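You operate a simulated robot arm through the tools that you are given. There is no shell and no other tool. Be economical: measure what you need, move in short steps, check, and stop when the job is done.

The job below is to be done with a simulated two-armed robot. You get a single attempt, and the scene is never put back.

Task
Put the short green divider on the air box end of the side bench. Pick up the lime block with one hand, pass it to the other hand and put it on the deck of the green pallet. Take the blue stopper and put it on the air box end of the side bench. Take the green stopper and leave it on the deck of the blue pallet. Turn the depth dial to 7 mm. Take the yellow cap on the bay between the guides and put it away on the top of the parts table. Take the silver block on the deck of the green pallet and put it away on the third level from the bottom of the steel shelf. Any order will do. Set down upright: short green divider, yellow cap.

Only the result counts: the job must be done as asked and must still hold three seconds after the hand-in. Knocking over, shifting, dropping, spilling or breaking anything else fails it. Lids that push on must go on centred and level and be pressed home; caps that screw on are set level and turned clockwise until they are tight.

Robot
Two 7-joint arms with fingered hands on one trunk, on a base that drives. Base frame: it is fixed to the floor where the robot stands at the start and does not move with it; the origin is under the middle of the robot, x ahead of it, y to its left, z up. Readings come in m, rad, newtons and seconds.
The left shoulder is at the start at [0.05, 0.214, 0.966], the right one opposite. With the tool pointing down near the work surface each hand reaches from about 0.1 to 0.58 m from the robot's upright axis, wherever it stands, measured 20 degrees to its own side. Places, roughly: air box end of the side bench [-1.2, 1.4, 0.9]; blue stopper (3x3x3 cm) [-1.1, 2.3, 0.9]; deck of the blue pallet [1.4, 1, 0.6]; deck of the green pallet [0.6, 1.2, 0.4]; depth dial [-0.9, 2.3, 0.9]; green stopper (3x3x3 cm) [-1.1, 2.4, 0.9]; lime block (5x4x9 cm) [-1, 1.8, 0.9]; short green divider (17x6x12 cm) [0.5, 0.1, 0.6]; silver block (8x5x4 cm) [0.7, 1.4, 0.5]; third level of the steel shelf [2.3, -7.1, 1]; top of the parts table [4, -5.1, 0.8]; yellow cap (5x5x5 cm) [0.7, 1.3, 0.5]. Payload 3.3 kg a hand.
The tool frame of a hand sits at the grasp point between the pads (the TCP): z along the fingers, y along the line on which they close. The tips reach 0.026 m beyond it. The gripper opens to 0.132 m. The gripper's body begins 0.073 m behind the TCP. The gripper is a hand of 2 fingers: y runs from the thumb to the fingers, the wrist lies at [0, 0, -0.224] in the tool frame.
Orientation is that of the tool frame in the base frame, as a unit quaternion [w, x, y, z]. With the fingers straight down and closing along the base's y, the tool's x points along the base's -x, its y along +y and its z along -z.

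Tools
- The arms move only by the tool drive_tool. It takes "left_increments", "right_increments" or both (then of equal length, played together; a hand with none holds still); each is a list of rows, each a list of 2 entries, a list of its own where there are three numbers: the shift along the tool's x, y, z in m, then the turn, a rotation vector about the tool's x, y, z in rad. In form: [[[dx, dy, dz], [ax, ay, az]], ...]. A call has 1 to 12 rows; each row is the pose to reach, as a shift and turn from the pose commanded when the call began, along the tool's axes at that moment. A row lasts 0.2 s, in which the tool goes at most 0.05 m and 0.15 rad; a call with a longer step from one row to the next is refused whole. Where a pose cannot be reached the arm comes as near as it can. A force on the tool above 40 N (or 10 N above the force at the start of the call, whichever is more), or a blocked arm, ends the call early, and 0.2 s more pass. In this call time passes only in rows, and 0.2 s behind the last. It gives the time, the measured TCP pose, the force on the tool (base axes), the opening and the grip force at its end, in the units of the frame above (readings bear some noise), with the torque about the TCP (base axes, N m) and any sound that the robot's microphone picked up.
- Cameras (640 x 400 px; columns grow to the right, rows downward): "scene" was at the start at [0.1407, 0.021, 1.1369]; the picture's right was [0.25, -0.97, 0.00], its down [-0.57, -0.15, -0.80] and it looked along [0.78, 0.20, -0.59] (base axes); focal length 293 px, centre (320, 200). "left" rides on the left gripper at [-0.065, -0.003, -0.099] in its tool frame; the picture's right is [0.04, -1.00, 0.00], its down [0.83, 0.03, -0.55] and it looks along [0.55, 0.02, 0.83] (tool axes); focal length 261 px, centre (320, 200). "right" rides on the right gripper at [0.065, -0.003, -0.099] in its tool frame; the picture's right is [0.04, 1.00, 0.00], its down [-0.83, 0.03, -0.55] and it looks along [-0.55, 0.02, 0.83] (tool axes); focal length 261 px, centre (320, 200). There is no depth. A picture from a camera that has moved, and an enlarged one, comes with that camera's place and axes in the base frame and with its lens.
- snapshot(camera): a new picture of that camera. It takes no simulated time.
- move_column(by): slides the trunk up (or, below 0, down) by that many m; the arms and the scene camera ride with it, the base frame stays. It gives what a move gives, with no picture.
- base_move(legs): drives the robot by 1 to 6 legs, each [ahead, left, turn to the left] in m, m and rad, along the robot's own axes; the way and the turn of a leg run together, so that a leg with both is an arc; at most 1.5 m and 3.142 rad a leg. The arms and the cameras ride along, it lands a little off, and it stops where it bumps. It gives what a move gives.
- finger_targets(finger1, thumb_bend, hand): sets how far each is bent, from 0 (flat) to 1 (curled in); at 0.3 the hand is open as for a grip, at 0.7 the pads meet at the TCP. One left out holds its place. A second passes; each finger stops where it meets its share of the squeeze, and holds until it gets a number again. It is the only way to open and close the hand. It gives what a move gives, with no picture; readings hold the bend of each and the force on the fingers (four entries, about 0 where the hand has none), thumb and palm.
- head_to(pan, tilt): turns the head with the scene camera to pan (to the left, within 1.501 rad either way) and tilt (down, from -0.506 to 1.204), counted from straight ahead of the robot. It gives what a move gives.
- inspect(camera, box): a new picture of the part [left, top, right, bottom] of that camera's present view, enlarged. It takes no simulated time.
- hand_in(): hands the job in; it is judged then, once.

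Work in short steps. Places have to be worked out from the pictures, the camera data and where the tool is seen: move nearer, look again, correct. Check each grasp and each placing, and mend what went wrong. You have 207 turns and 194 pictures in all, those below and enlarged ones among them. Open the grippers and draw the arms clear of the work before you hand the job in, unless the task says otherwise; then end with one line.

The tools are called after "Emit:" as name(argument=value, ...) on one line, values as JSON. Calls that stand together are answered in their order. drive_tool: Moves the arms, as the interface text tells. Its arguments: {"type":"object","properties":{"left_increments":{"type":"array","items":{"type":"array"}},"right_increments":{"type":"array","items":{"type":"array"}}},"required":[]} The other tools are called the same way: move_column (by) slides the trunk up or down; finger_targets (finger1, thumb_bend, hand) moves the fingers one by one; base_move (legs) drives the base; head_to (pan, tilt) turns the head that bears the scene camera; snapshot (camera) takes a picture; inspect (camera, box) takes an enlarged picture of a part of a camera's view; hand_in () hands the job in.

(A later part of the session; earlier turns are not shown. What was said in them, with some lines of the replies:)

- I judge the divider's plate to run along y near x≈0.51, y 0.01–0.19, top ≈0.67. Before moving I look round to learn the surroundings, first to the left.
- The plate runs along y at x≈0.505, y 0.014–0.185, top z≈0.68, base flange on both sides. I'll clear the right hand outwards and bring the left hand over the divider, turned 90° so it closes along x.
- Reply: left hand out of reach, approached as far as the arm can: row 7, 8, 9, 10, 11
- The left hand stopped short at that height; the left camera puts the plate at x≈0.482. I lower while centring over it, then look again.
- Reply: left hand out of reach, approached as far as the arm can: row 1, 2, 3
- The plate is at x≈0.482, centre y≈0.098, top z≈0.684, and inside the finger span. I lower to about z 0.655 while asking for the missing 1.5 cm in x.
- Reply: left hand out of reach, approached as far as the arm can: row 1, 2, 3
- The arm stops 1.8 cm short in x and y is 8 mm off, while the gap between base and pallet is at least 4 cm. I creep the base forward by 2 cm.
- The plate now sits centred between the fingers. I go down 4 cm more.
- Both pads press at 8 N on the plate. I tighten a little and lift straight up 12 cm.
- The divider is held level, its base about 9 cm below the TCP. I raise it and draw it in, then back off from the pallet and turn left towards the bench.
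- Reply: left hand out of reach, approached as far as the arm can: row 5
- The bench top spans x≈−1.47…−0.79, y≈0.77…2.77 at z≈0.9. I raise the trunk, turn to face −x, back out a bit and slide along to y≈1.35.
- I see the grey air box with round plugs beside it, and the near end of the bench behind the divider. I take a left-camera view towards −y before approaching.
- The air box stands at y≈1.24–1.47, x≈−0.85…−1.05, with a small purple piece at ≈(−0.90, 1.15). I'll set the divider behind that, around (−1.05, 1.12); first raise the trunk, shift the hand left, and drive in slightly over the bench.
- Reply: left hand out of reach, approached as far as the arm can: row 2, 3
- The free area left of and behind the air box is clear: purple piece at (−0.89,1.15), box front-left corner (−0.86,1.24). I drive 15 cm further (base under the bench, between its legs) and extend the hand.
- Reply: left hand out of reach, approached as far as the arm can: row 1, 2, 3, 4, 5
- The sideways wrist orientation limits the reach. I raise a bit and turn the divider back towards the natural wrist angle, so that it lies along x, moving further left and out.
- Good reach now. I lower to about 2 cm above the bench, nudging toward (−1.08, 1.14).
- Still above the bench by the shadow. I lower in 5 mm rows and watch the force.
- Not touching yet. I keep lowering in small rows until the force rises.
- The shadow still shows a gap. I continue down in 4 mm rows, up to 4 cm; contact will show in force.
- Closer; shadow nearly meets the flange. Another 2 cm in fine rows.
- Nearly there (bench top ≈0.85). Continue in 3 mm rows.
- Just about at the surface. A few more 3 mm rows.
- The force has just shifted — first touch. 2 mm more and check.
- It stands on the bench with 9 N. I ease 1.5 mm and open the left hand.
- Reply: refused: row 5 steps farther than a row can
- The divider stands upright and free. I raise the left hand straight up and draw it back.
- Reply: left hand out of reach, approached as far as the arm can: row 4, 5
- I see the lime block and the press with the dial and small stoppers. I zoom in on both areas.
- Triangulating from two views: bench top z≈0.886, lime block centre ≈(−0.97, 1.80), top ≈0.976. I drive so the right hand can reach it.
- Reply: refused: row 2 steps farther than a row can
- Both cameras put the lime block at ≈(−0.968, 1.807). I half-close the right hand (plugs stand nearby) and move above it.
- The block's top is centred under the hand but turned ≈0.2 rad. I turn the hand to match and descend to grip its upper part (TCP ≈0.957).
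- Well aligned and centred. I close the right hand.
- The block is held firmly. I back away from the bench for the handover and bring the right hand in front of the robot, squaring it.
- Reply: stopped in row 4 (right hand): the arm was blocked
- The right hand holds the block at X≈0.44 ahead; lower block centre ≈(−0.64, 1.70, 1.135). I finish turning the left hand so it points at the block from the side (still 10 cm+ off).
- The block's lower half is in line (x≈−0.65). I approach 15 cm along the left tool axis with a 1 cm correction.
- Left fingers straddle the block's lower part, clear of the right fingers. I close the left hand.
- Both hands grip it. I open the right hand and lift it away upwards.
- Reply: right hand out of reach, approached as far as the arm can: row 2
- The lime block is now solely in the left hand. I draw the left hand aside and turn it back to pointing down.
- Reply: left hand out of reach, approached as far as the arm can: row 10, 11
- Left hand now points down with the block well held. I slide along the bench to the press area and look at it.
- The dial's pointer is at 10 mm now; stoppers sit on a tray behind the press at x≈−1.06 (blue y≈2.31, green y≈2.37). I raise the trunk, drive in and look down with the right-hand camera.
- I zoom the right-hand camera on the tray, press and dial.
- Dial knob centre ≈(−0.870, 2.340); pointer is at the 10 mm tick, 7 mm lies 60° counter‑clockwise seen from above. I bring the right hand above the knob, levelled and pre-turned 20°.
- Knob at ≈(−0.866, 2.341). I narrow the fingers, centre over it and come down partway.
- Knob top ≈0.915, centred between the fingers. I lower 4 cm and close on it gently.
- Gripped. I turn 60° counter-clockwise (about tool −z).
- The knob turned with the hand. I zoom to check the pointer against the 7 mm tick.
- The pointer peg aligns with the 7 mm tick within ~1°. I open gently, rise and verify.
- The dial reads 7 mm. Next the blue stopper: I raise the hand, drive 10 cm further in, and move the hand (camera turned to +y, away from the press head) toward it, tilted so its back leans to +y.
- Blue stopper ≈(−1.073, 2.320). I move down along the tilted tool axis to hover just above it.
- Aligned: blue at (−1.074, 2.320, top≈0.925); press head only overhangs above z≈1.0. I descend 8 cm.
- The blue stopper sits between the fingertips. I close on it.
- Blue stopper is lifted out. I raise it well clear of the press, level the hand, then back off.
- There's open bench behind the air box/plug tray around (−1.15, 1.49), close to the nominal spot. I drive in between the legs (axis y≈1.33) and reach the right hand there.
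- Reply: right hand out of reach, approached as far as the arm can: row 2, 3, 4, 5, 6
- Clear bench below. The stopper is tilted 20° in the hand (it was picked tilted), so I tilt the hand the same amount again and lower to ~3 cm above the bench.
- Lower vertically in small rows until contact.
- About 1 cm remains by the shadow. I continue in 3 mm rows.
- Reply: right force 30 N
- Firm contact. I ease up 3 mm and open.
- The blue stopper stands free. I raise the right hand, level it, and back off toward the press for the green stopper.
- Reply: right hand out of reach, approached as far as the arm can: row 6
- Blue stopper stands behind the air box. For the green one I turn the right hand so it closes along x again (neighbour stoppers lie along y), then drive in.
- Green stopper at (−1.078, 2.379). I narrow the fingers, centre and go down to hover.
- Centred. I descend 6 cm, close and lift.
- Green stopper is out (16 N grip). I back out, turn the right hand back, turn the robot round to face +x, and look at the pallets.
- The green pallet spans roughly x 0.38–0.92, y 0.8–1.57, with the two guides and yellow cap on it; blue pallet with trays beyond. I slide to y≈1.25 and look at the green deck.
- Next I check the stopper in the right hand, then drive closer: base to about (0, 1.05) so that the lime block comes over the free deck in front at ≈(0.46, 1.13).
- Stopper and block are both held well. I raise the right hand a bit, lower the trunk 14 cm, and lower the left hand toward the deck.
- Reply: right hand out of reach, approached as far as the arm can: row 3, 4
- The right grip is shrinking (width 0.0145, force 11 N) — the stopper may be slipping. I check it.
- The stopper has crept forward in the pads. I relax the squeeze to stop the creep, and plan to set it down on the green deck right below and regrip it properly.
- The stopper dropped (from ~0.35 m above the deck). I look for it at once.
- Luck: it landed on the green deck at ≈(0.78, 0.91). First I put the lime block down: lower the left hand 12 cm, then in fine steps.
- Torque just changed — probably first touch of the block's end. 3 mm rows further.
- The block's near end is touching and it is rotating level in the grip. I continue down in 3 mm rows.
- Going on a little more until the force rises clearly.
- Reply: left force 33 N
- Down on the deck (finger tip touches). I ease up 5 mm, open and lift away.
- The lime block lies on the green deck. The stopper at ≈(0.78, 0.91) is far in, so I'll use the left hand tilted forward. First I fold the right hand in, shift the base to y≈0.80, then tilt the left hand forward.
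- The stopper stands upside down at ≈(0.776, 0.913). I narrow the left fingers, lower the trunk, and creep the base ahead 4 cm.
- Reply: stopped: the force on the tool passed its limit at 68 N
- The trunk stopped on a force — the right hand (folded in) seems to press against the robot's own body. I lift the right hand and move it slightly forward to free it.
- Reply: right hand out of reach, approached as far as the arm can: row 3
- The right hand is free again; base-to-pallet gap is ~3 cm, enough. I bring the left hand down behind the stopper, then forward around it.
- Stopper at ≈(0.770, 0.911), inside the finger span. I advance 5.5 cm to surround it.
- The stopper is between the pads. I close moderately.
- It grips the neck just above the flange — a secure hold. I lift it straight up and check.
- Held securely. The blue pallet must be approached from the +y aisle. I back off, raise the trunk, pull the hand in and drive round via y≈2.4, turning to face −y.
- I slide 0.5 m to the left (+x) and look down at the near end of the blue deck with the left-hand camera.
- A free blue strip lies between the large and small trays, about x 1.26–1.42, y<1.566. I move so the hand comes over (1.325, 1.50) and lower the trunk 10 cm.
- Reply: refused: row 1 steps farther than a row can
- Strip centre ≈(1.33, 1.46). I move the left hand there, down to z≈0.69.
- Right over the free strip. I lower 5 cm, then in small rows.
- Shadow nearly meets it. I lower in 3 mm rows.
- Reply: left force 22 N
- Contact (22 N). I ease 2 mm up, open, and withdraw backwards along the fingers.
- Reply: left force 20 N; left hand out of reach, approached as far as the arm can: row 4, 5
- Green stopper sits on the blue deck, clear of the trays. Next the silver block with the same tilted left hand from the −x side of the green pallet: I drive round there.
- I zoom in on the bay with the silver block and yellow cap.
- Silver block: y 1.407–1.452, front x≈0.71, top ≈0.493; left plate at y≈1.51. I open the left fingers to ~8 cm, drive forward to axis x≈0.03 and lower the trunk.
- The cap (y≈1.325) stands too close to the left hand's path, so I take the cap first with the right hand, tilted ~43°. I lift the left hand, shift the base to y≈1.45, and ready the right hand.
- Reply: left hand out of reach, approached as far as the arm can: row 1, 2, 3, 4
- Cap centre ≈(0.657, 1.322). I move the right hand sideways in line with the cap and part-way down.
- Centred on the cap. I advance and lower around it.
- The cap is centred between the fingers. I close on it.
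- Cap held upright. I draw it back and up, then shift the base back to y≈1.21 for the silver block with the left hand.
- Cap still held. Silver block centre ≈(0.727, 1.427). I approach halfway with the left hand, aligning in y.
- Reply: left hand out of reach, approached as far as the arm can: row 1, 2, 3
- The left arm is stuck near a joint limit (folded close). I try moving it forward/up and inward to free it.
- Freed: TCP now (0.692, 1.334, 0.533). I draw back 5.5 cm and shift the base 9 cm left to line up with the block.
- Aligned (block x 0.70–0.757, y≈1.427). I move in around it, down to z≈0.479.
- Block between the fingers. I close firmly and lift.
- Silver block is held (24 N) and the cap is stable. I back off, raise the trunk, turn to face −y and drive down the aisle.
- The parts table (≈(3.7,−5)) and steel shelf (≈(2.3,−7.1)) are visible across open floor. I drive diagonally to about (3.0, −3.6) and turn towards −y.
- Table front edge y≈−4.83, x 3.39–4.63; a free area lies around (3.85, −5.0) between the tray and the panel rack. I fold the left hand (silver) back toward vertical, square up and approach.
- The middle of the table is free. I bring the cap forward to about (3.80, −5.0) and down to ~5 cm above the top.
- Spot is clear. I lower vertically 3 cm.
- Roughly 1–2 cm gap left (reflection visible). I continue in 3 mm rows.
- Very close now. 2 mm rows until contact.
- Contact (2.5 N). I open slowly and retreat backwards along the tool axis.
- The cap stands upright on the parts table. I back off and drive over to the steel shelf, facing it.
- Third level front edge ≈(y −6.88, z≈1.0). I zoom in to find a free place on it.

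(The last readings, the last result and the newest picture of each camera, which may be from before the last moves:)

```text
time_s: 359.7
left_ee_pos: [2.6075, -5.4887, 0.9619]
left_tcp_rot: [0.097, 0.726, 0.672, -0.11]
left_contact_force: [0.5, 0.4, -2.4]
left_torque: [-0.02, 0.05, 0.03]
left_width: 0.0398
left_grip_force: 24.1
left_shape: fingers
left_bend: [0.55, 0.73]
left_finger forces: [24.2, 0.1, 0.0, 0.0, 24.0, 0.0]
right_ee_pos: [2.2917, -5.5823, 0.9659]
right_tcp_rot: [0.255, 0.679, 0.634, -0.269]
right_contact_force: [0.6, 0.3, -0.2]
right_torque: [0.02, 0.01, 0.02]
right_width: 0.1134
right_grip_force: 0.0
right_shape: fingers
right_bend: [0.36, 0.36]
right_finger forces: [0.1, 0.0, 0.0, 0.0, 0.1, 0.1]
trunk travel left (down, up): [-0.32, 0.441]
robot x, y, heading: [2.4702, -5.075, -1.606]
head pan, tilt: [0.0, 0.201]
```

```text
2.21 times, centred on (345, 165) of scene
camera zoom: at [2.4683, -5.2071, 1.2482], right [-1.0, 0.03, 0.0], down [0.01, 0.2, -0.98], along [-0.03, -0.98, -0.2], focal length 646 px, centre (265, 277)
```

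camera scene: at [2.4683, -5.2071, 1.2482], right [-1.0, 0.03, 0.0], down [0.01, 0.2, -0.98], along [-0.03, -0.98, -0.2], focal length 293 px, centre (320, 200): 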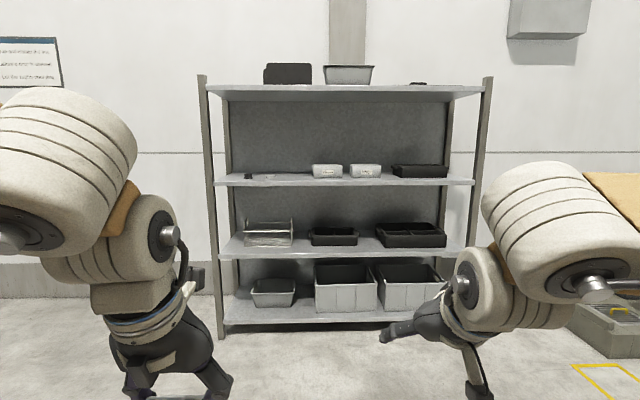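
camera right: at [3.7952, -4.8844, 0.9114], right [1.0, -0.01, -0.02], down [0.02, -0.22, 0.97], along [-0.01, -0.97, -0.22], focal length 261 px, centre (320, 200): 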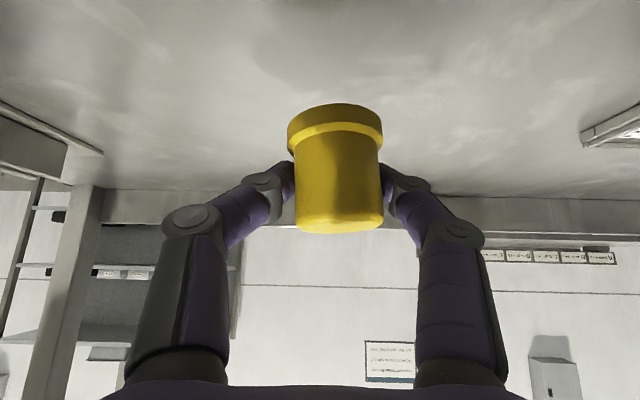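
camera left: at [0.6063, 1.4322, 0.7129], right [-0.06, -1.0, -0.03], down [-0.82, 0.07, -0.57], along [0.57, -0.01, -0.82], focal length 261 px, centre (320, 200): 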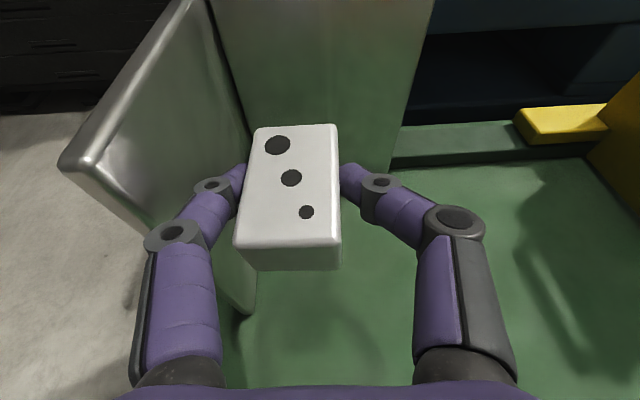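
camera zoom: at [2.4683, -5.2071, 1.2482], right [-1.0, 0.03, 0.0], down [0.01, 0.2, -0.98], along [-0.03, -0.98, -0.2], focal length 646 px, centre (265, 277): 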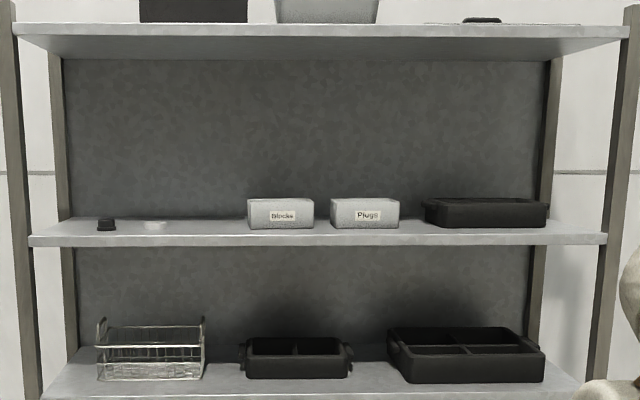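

A free stretch on the third level lies around x≈2.58, between the small lid and the "Blocks" box. I raise the trunk, square up, approach, and tilt the left hand forward again.

Emit:
move_column(by=0.22)

Emit:
base_move(legs=[[0, 0, 0.035], [1.05, 0, 0]])

Emit:
drive_tool(left_increments=[[[-0.035, 0, 0], [0, -0.13, 0]], [[-0.07, 0, 0], [0, -0.26, 0]], [[-0.1, 0, 0.01], [0, -0.39, 0]], [[-0.13, 0, 0.02], [0, -0.52, 0]], [[-0.16, 0, 0.03], [0, -0.65, 0]], [[-0.19, 0, 0.04], [0, -0.78, 0]], [[-0.21, 0, 0.05], [0, -0.88, 0]]])

Emit:
head_to(pan=0.1, tilt=0.45)

Emit:
snapshot(camera="scene")

Emit:
snapshot(camera="left")

```text
time_s: 362.0
left_ee_pos: [2.6077, -5.4885, 1.1825]
left_tcp_rot: [0.097, 0.725, 0.672, -0.111]
left_contact_force: [-0.5, 0.5, -2.6]
left_torque: [-0.01, 0.05, -0.06]
left_width: 0.0394
left_grip_force: 23.8
left_shape: fingers
left_bend: [0.55, 0.73]
left_finger forces: [24.1, 0.0, 0.1, 0.1, 24.0, 0.1]
right_ee_pos: [2.2921, -5.5838, 1.1858]
right_tcp_rot: [0.254, 0.679, 0.633, -0.269]
right_contact_force: [-0.3, -0.4, -0.4]
right_torque: [0.0, 0.01, -0.02]
right_width: 0.1134
right_grip_force: 0.0
right_shape: fingers
right_bend: [0.36, 0.36]
right_finger forces: [0.0, 0.0, 0.0, 0.0, 0.1, 0.0]
trunk travel left (down, up): [-0.54, 0.221]
robot x, y, heading: [2.4719, -5.0718, -1.604]
head pan, tilt: [0.0, 0.201]
```

```text
time_s: 367.9
left_ee_pos: [2.6038, -6.5424, 1.1822]
left_tcp_rot: [0.098, 0.721, 0.677, -0.11]
left_contact_force: [-0.2, -0.7, -3.0]
left_torque: [0.04, 0.05, 0.0]
left_width: 0.0399
left_grip_force: 23.8
left_shape: fingers
left_bend: [0.55, 0.73]
left_finger forces: [24.2, 0.0, 0.0, 0.0, 24.0, 0.1]
right_ee_pos: [2.2896, -6.6419, 1.185]
right_tcp_rot: [0.257, 0.675, 0.638, -0.268]
right_contact_force: [-0.6, 0.3, -0.7]
right_torque: [-0.01, -0.03, 0.01]
right_width: 0.1135
right_grip_force: 0.0
right_shape: fingers
right_bend: [0.36, 0.36]
right_finger forces: [0.0, 0.0, 0.0, 0.0, 0.0, 0.1]
trunk travel left (down, up): [-0.54, 0.221]
robot x, y, heading: [2.4638, -6.1246, -1.591]
head pan, tilt: [0.0, 0.201]
```

```text
time_s: 369.5
left_ee_pos: [2.592, -6.7586, 1.1935]
left_tcp_rot: [0.378, 0.606, 0.571, -0.406]
left_contact_force: [-0.7, -0.3, -3.0]
left_torque: [0.04, 0.04, -0.01]
left_width: 0.0398
left_grip_force: 24.2
left_shape: fingers
left_bend: [0.55, 0.73]
left_finger forces: [24.2, 0.1, 0.1, 0.0, 23.9, 0.0]
right_ee_pos: [2.2906, -6.6426, 1.1858]
right_tcp_rot: [0.257, 0.674, 0.639, -0.267]
right_contact_force: [-0.6, -0.6, 0.6]
right_torque: [0.0, 0.02, 0.0]
right_width: 0.1132
right_grip_force: 0.1
right_shape: fingers
right_bend: [0.36, 0.36]
right_finger forces: [0.0, 0.1, 0.0, 0.1, 0.1, 0.0]
trunk travel left (down, up): [-0.54, 0.221]
robot x, y, heading: [2.4607, -6.1241, -1.587]
head pan, tilt: [0.0, 0.201]
```

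```text
time_s: 370.2
left_ee_pos: [2.5906, -6.7585, 1.194]
left_tcp_rot: [0.378, 0.605, 0.572, -0.406]
left_contact_force: [0.1, 0.8, -3.6]
left_torque: [0.03, 0.03, 0.0]
left_width: 0.0397
left_grip_force: 24.3
left_shape: fingers
left_bend: [0.55, 0.73]
left_finger forces: [24.2, 0.0, 0.0, 0.0, 24.0, 0.1]
right_ee_pos: [2.2905, -6.6407, 1.186]
right_tcp_rot: [0.257, 0.674, 0.638, -0.267]
right_contact_force: [0.5, 0.7, -1.0]
right_torque: [0.03, -0.01, -0.04]
right_width: 0.1135
right_grip_force: 0.1
right_shape: fingers
right_bend: [0.36, 0.36]
right_finger forces: [0.1, 0.0, 0.0, 0.0, 0.1, 0.1]
trunk travel left (down, up): [-0.54, 0.221]
robot x, y, heading: [2.4624, -6.1307, -1.59]
head pan, tilt: [0.099, 0.45]
```

```text
50 pictures are left
camera scene: at [2.4706, -6.2362, 1.4465], right [-1.0, -0.08, 0.0], down [-0.03, 0.43, -0.9], along [0.07, -0.9, -0.44], focal length 293 px, centre (320, 200)
```

scene: 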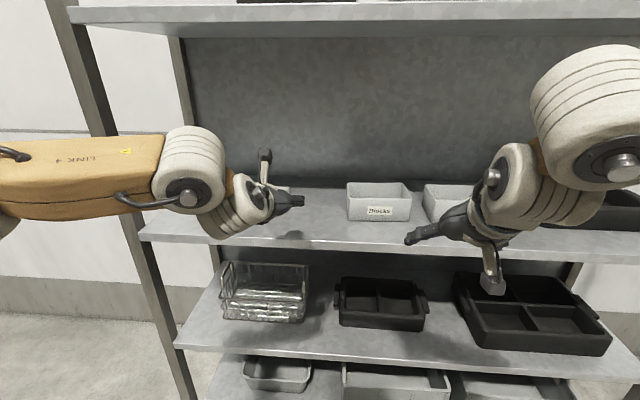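

```text
49 pictures are left
camera left: at [2.5929, -6.693, 1.2915], right [-1.0, 0.08, -0.03], down [0.08, 0.83, -0.56], along [-0.02, -0.56, -0.83], focal length 261 px, centre (320, 200)
```

left: 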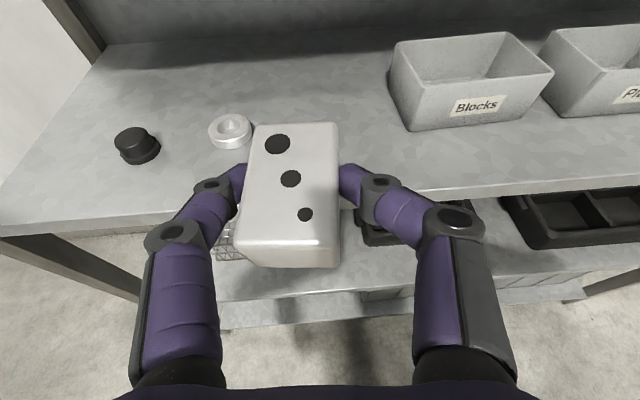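

The free area between ring (x≈2.72) and "Blocks" box (x≈2.43) is wide. I drive 20 cm ahead, then lower toward the shelf at (2.58, −6.98).

Emit:
base_move(legs=[[0.2, 0, 0.015]])

Emit:
drive_tool(left_increments=[[[0.03, 0, 0.02], [0, 0, 0]], [[0.06, 0, 0.04], [0, 0, 0]], [[0.09, 0, 0.06], [0, 0, 0]], [[0.1, 0, 0.07], [0, 0, 0]]])

Emit:
snapshot(camera="left")

Emit:
snapshot(camera="scene")

```text
time_s: 371.8
left_ee_pos: [2.5973, -6.9586, 1.193]
left_tcp_rot: [0.379, 0.602, 0.575, -0.404]
left_contact_force: [0.1, -0.7, -3.4]
left_torque: [0.04, 0.0, -0.02]
left_width: 0.0395
left_grip_force: 24.5
left_shape: fingers
left_bend: [0.55, 0.73]
left_finger forces: [24.1, 0.0, 0.0, 0.2, 24.0, 0.0]
right_ee_pos: [2.2947, -6.846, 1.1852]
right_tcp_rot: [0.258, 0.671, 0.642, -0.267]
right_contact_force: [0.1, -0.7, 0.2]
right_torque: [-0.01, 0.01, -0.01]
right_width: 0.1135
right_grip_force: 0.1
right_shape: fingers
right_bend: [0.36, 0.36]
right_finger forces: [0.0, 0.0, 0.0, 0.0, 0.1, 0.0]
trunk travel left (down, up): [-0.54, 0.221]
robot x, y, heading: [2.4601, -6.3272, -1.58]
head pan, tilt: [0.099, 0.45]
```

```text
time_s: 372.8
left_ee_pos: [2.5957, -6.9848, 1.074]
left_tcp_rot: [0.381, 0.601, 0.575, -0.404]
left_contact_force: [-0.5, -0.1, -2.8]
left_torque: [0.05, 0.03, -0.01]
left_width: 0.0397
left_grip_force: 24.8
left_shape: fingers
left_bend: [0.55, 0.73]
left_finger forces: [24.3, 0.1, 0.1, 0.0, 24.0, 0.1]
right_ee_pos: [2.295, -6.8451, 1.186]
right_tcp_rot: [0.259, 0.67, 0.643, -0.266]
right_contact_force: [0.6, -0.7, 0.2]
right_torque: [0.01, -0.03, -0.01]
right_width: 0.1134
right_grip_force: 0.0
right_shape: fingers
right_bend: [0.36, 0.36]
right_finger forces: [0.0, 0.0, 0.0, 0.0, 0.0, 0.0]
trunk travel left (down, up): [-0.54, 0.221]
robot x, y, heading: [2.4622, -6.3305, -1.578]
head pan, tilt: [0.099, 0.45]
```

```text
48 pictures are left
camera left: at [2.5959, -6.9204, 1.1715], right [-1.0, 0.07, -0.03], down [0.07, 0.83, -0.56], along [-0.01, -0.56, -0.83], focal length 261 px, centre (320, 200)
```

left: 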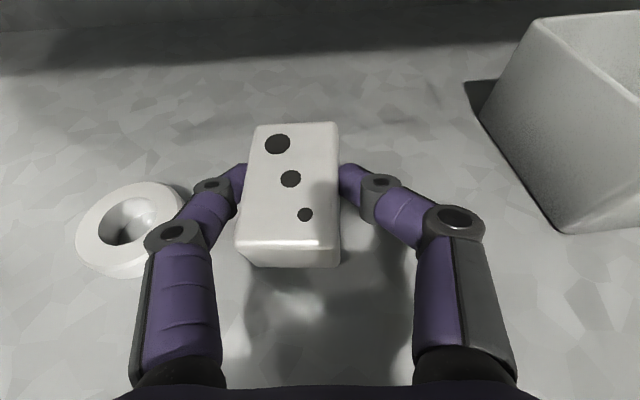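

```text
47 pictures are left
camera scene: at [2.4693, -6.438, 1.4464], right [-1.0, -0.09, 0.0], down [-0.04, 0.43, -0.9], along [0.08, -0.9, -0.44], focal length 293 px, centre (320, 200)
```

scene: 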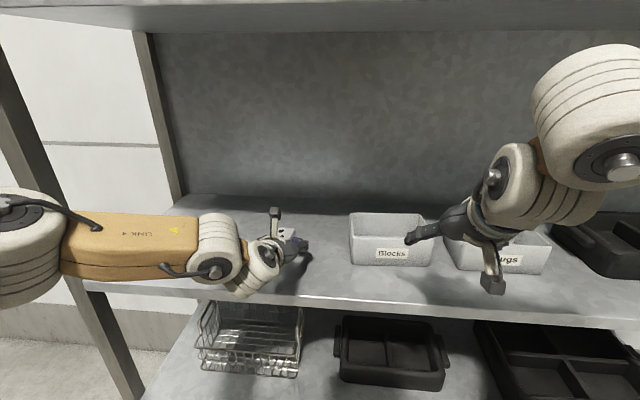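

Clear below. I shift 2 cm away from the ring and lower 3 cm.

Emit:
drive_tool(left_increments=[[[0, -0.02, 0], [0, 0, 0]], [[0.014, -0.02, 0.0056], [0, 0, 0]], [[0.028, -0.02, 0.0113], [0, 0, 0]]])

Emit:
drive_tool(left_increments=[[[0.0028, 0, 0.0011], [0, 0, 0]], [[0.0056, 0, 0.0023], [0, 0, 0]], [[0.0083, 0, 0.0034], [0, 0, 0]]])

Emit:
snapshot(camera="left")

```text
time_s: 373.6
left_ee_pos: [2.5767, -6.9827, 1.048]
left_tcp_rot: [0.383, 0.599, 0.573, -0.407]
left_contact_force: [-1.1, -1.2, 12.5]
left_torque: [-0.32, -0.52, -0.03]
left_width: 0.0394
left_grip_force: 23.9
left_shape: fingers
left_bend: [0.55, 0.73]
left_finger forces: [24.1, 0.0, 0.0, 0.1, 24.7, 0.0]
right_ee_pos: [2.2929, -6.8437, 1.1879]
right_tcp_rot: [0.26, 0.67, 0.643, -0.265]
right_contact_force: [0.5, -0.4, 0.5]
right_torque: [-0.02, 0.03, 0.04]
right_width: 0.1132
right_grip_force: 0.0
right_shape: fingers
right_bend: [0.36, 0.36]
right_finger forces: [0.0, 0.0, 0.0, 0.1, 0.0, 0.0]
trunk travel left (down, up): [-0.54, 0.221]
robot x, y, heading: [2.4612, -6.3316, -1.575]
head pan, tilt: [0.099, 0.45]
```

```text
time_s: 374.4
left_ee_pos: [2.5747, -6.9805, 1.042]
left_tcp_rot: [0.384, 0.598, 0.573, -0.407]
left_contact_force: [-0.9, -6.1, 35.2]
left_torque: [-0.73, -0.54, 0.0]
left_width: 0.0399
left_grip_force: 25.1
left_shape: fingers
left_bend: [0.55, 0.74]
left_finger forces: [24.7, 0.0, 0.0, 0.0, 24.7, 0.1]
right_ee_pos: [2.2937, -6.8417, 1.187]
right_tcp_rot: [0.26, 0.67, 0.642, -0.266]
right_contact_force: [0.5, -0.2, 0.0]
right_torque: [-0.01, 0.0, -0.01]
right_width: 0.1131
right_grip_force: 0.1
right_shape: fingers
right_bend: [0.36, 0.36]
right_finger forces: [0.0, 0.1, 0.0, 0.0, 0.0, 0.0]
trunk travel left (down, up): [-0.54, 0.221]
robot x, y, heading: [2.4613, -6.3335, -1.579]
head pan, tilt: [0.099, 0.45]
```

```text
46 pictures are left
camera left: at [2.5746, -6.9154, 1.138], right [-1.0, 0.06, -0.03], down [0.07, 0.82, -0.57], along [-0.01, -0.57, -0.82], focal length 261 px, centre (320, 200)
```

left: 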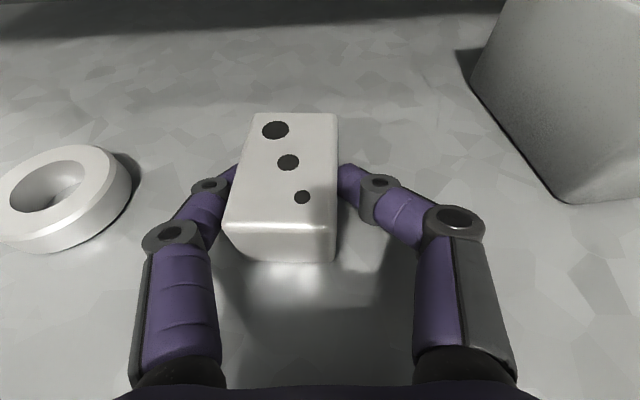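

Block rests on the shelf (35 N). I ease up, open, and withdraw along the tool axis.

Emit:
drive_tool(left_increments=[[[-0.0055, 0, -0.0022], [0, 0, 0]]])

Emit:
finger_targets(hand="left", finger1=0.45, thumb_bend=0.5)

Emit:
snapshot(camera="left")

```text
time_s: 374.8
left_ee_pos: [2.5752, -6.9799, 1.042]
left_tcp_rot: [0.382, 0.601, 0.575, -0.404]
left_contact_force: [-1.5, -6.5, 20.4]
left_torque: [-0.44, -0.33, -0.01]
left_width: 0.0399
left_grip_force: 24.0
left_shape: fingers
left_bend: [0.55, 0.74]
left_finger forces: [24.0, 0.0, 0.1, 0.1, 24.3, 0.1]
right_ee_pos: [2.2944, -6.8426, 1.1865]
right_tcp_rot: [0.259, 0.67, 0.643, -0.265]
right_contact_force: [0.0, 0.4, -0.2]
right_torque: [0.0, -0.02, 0.0]
right_width: 0.1137
right_grip_force: 0.0
right_shape: fingers
right_bend: [0.36, 0.36]
right_finger forces: [0.0, 0.0, 0.1, 0.0, 0.0, 0.0]
trunk travel left (down, up): [-0.54, 0.221]
robot x, y, heading: [2.4621, -6.3353, -1.578]
head pan, tilt: [0.099, 0.45]
```

```text
time_s: 375.8
left_ee_pos: [2.5751, -6.981, 1.0417]
left_tcp_rot: [0.38, 0.602, 0.575, -0.404]
left_contact_force: [0.2, 0.7, 0.3]
left_torque: [0.02, -0.03, 0.0]
left_width: 0.0743
left_grip_force: 0.1
left_shape: fingers
left_bend: [0.45, 0.5]
left_finger forces: [0.0, 0.1, 0.0, 0.0, 0.0, 0.0]
right_ee_pos: [2.2935, -6.8447, 1.1874]
right_tcp_rot: [0.259, 0.67, 0.643, -0.266]
right_contact_force: [-0.5, -1.1, 0.4]
right_torque: [-0.01, 0.02, -0.03]
right_width: 0.1132
right_grip_force: 0.1
right_shape: fingers
right_bend: [0.36, 0.36]
right_finger forces: [0.1, 0.1, 0.1, 0.1, 0.0, 0.0]
trunk travel left (down, up): [-0.54, 0.221]
robot x, y, heading: [2.4605, -6.3322, -1.578]
head pan, tilt: [0.099, 0.45]
```

```text
45 pictures are left
camera left: at [2.575, -6.9173, 1.1389], right [-1.0, 0.07, -0.03], down [0.07, 0.83, -0.56], along [-0.01, -0.56, -0.83], focal length 261 px, centre (320, 200)
```

left: 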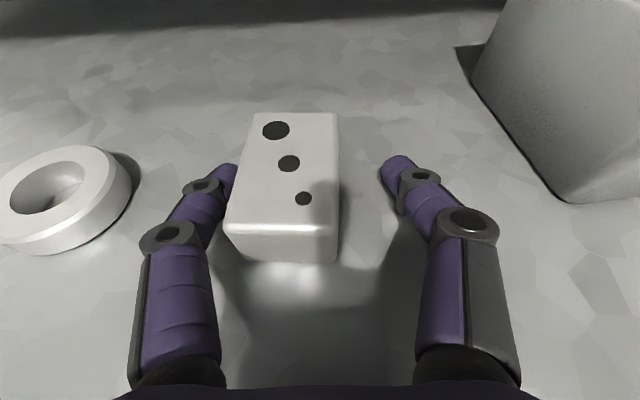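

The left finger is still close to the block, so I open it a bit more, then lift up and back.

Emit:
finger_targets(hand="left", finger1=0.38, thumb_bend=0.45)

Emit:
drive_tool(left_increments=[[[-0.02, 0, -0.02], [0, 0, 0]], [[-0.05, 0, -0.05], [0, 0, 0]], [[-0.08, 0, -0.08], [0, 0, 0]], [[-0.1, 0, -0.11], [0, 0, 0]]])

Emit:
base_move(legs=[[-0.45, 0, 0]])

Emit:
head_to(pan=0.0, tilt=0.4)

Emit:
snapshot(camera="scene")

Emit:
snapshot(camera="left")

```text
time_s: 376.8
left_ee_pos: [2.5762, -6.9825, 1.0416]
left_tcp_rot: [0.38, 0.601, 0.575, -0.404]
left_contact_force: [-0.7, -0.2, -0.2]
left_torque: [0.01, 0.01, -0.01]
left_width: 0.0946
left_grip_force: 0.1
left_shape: fingers
left_bend: [0.38, 0.45]
left_finger forces: [0.1, 0.0, 0.1, 0.0, 0.1, 0.0]
right_ee_pos: [2.2941, -6.8441, 1.186]
right_tcp_rot: [0.259, 0.67, 0.643, -0.266]
right_contact_force: [1.0, -0.3, 0.2]
right_torque: [-0.02, -0.01, -0.01]
right_width: 0.1132
right_grip_force: 0.1
right_shape: fingers
right_bend: [0.36, 0.36]
right_finger forces: [0.0, 0.0, 0.0, 0.0, 0.0, 0.0]
trunk travel left (down, up): [-0.54, 0.221]
robot x, y, heading: [2.4597, -6.3312, -1.581]
head pan, tilt: [0.099, 0.45]
```

```text
time_s: 377.8
left_ee_pos: [2.5812, -6.9194, 1.1772]
left_tcp_rot: [0.381, 0.601, 0.575, -0.403]
left_contact_force: [-0.6, 0.7, -0.1]
left_torque: [0.01, 0.02, 0.0]
left_width: 0.0948
left_grip_force: 0.1
left_shape: fingers
left_bend: [0.38, 0.45]
left_finger forces: [0.0, 0.0, 0.0, 0.1, 0.1, 0.0]
right_ee_pos: [2.296, -6.844, 1.1858]
right_tcp_rot: [0.259, 0.671, 0.642, -0.267]
right_contact_force: [0.0, -0.4, 0.1]
right_torque: [0.03, 0.02, -0.02]
right_width: 0.1136
right_grip_force: 0.1
right_shape: fingers
right_bend: [0.36, 0.36]
right_finger forces: [0.0, 0.1, 0.0, 0.0, 0.0, 0.1]
trunk travel left (down, up): [-0.54, 0.221]
robot x, y, heading: [2.4609, -6.3349, -1.573]
head pan, tilt: [0.099, 0.45]
```

```text
time_s: 380.6
left_ee_pos: [2.5855, -6.4658, 1.1763]
left_tcp_rot: [0.382, 0.599, 0.577, -0.403]
left_contact_force: [-0.1, 0.5, -0.4]
left_torque: [0.01, -0.03, 0.01]
left_width: 0.095
left_grip_force: 0.0
left_shape: fingers
left_bend: [0.38, 0.45]
left_finger forces: [0.0, 0.1, 0.0, 0.0, 0.0, 0.1]
right_ee_pos: [2.3003, -6.3925, 1.1871]
right_tcp_rot: [0.26, 0.668, 0.645, -0.265]
right_contact_force: [-0.3, 0.0, 0.4]
right_torque: [0.01, 0.0, -0.03]
right_width: 0.1133
right_grip_force: 0.0
right_shape: fingers
right_bend: [0.36, 0.36]
right_finger forces: [0.0, 0.0, 0.0, 0.1, 0.1, 0.0]
trunk travel left (down, up): [-0.54, 0.221]
robot x, y, heading: [2.4621, -5.8807, -1.573]
head pan, tilt: [0.099, 0.45]
```

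```text
time_s: 381.2
left_ee_pos: [2.5861, -6.4673, 1.1763]
left_tcp_rot: [0.381, 0.6, 0.577, -0.403]
left_contact_force: [0.3, 0.4, -0.4]
left_torque: [0.02, 0.0, -0.01]
left_width: 0.0949
left_grip_force: 0.1
left_shape: fingers
left_bend: [0.38, 0.45]
left_finger forces: [0.0, 0.0, 0.0, 0.0, 0.0, 0.0]
right_ee_pos: [2.2982, -6.394, 1.1857]
right_tcp_rot: [0.259, 0.668, 0.645, -0.264]
right_contact_force: [0.1, 0.6, -0.2]
right_torque: [0.02, 0.05, 0.0]
right_width: 0.1133
right_grip_force: 0.0
right_shape: fingers
right_bend: [0.36, 0.36]
right_finger forces: [0.0, 0.0, 0.1, 0.0, 0.0, 0.0]
trunk travel left (down, up): [-0.54, 0.221]
robot x, y, heading: [2.4602, -5.8765, -1.573]
head pan, tilt: [0.0, 0.4]
```

```text
44 pictures are left
camera scene: at [2.4623, -5.9871, 1.4511], right [-1.0, 0.0, 0.0], down [0.0, 0.39, -0.92], along [0.0, -0.92, -0.39], focal length 293 px, centre (320, 200)
```

scene: 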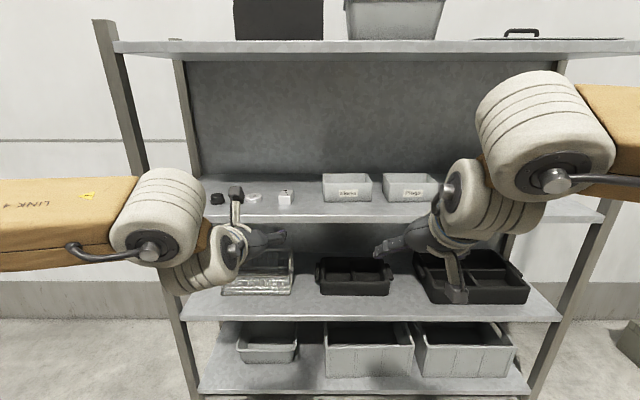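

```text
43 pictures are left
camera left: at [2.5861, -6.4032, 1.2736], right [-1.0, 0.06, -0.03], down [0.07, 0.83, -0.56], along [-0.01, -0.56, -0.83], focal length 261 px, centre (320, 200)
```

left: 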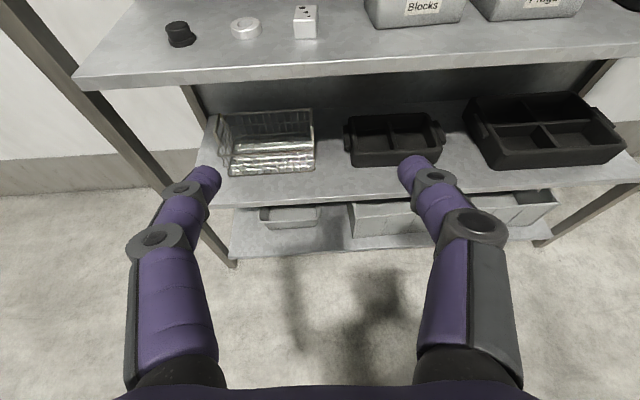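

Silver block stands on the third level; both hands are open and clear. All seven items are done, so I hand in.

Emit:
hand_in()

```text
The job is handed in.
```

I handed the job in with all seven items done and both hands open and clear. The one mishap: the green stopper slipped from the right hand and fell about 35 cm onto the green pallet. I picked it up from there and set it on the blue pallet, where it stands upside down.
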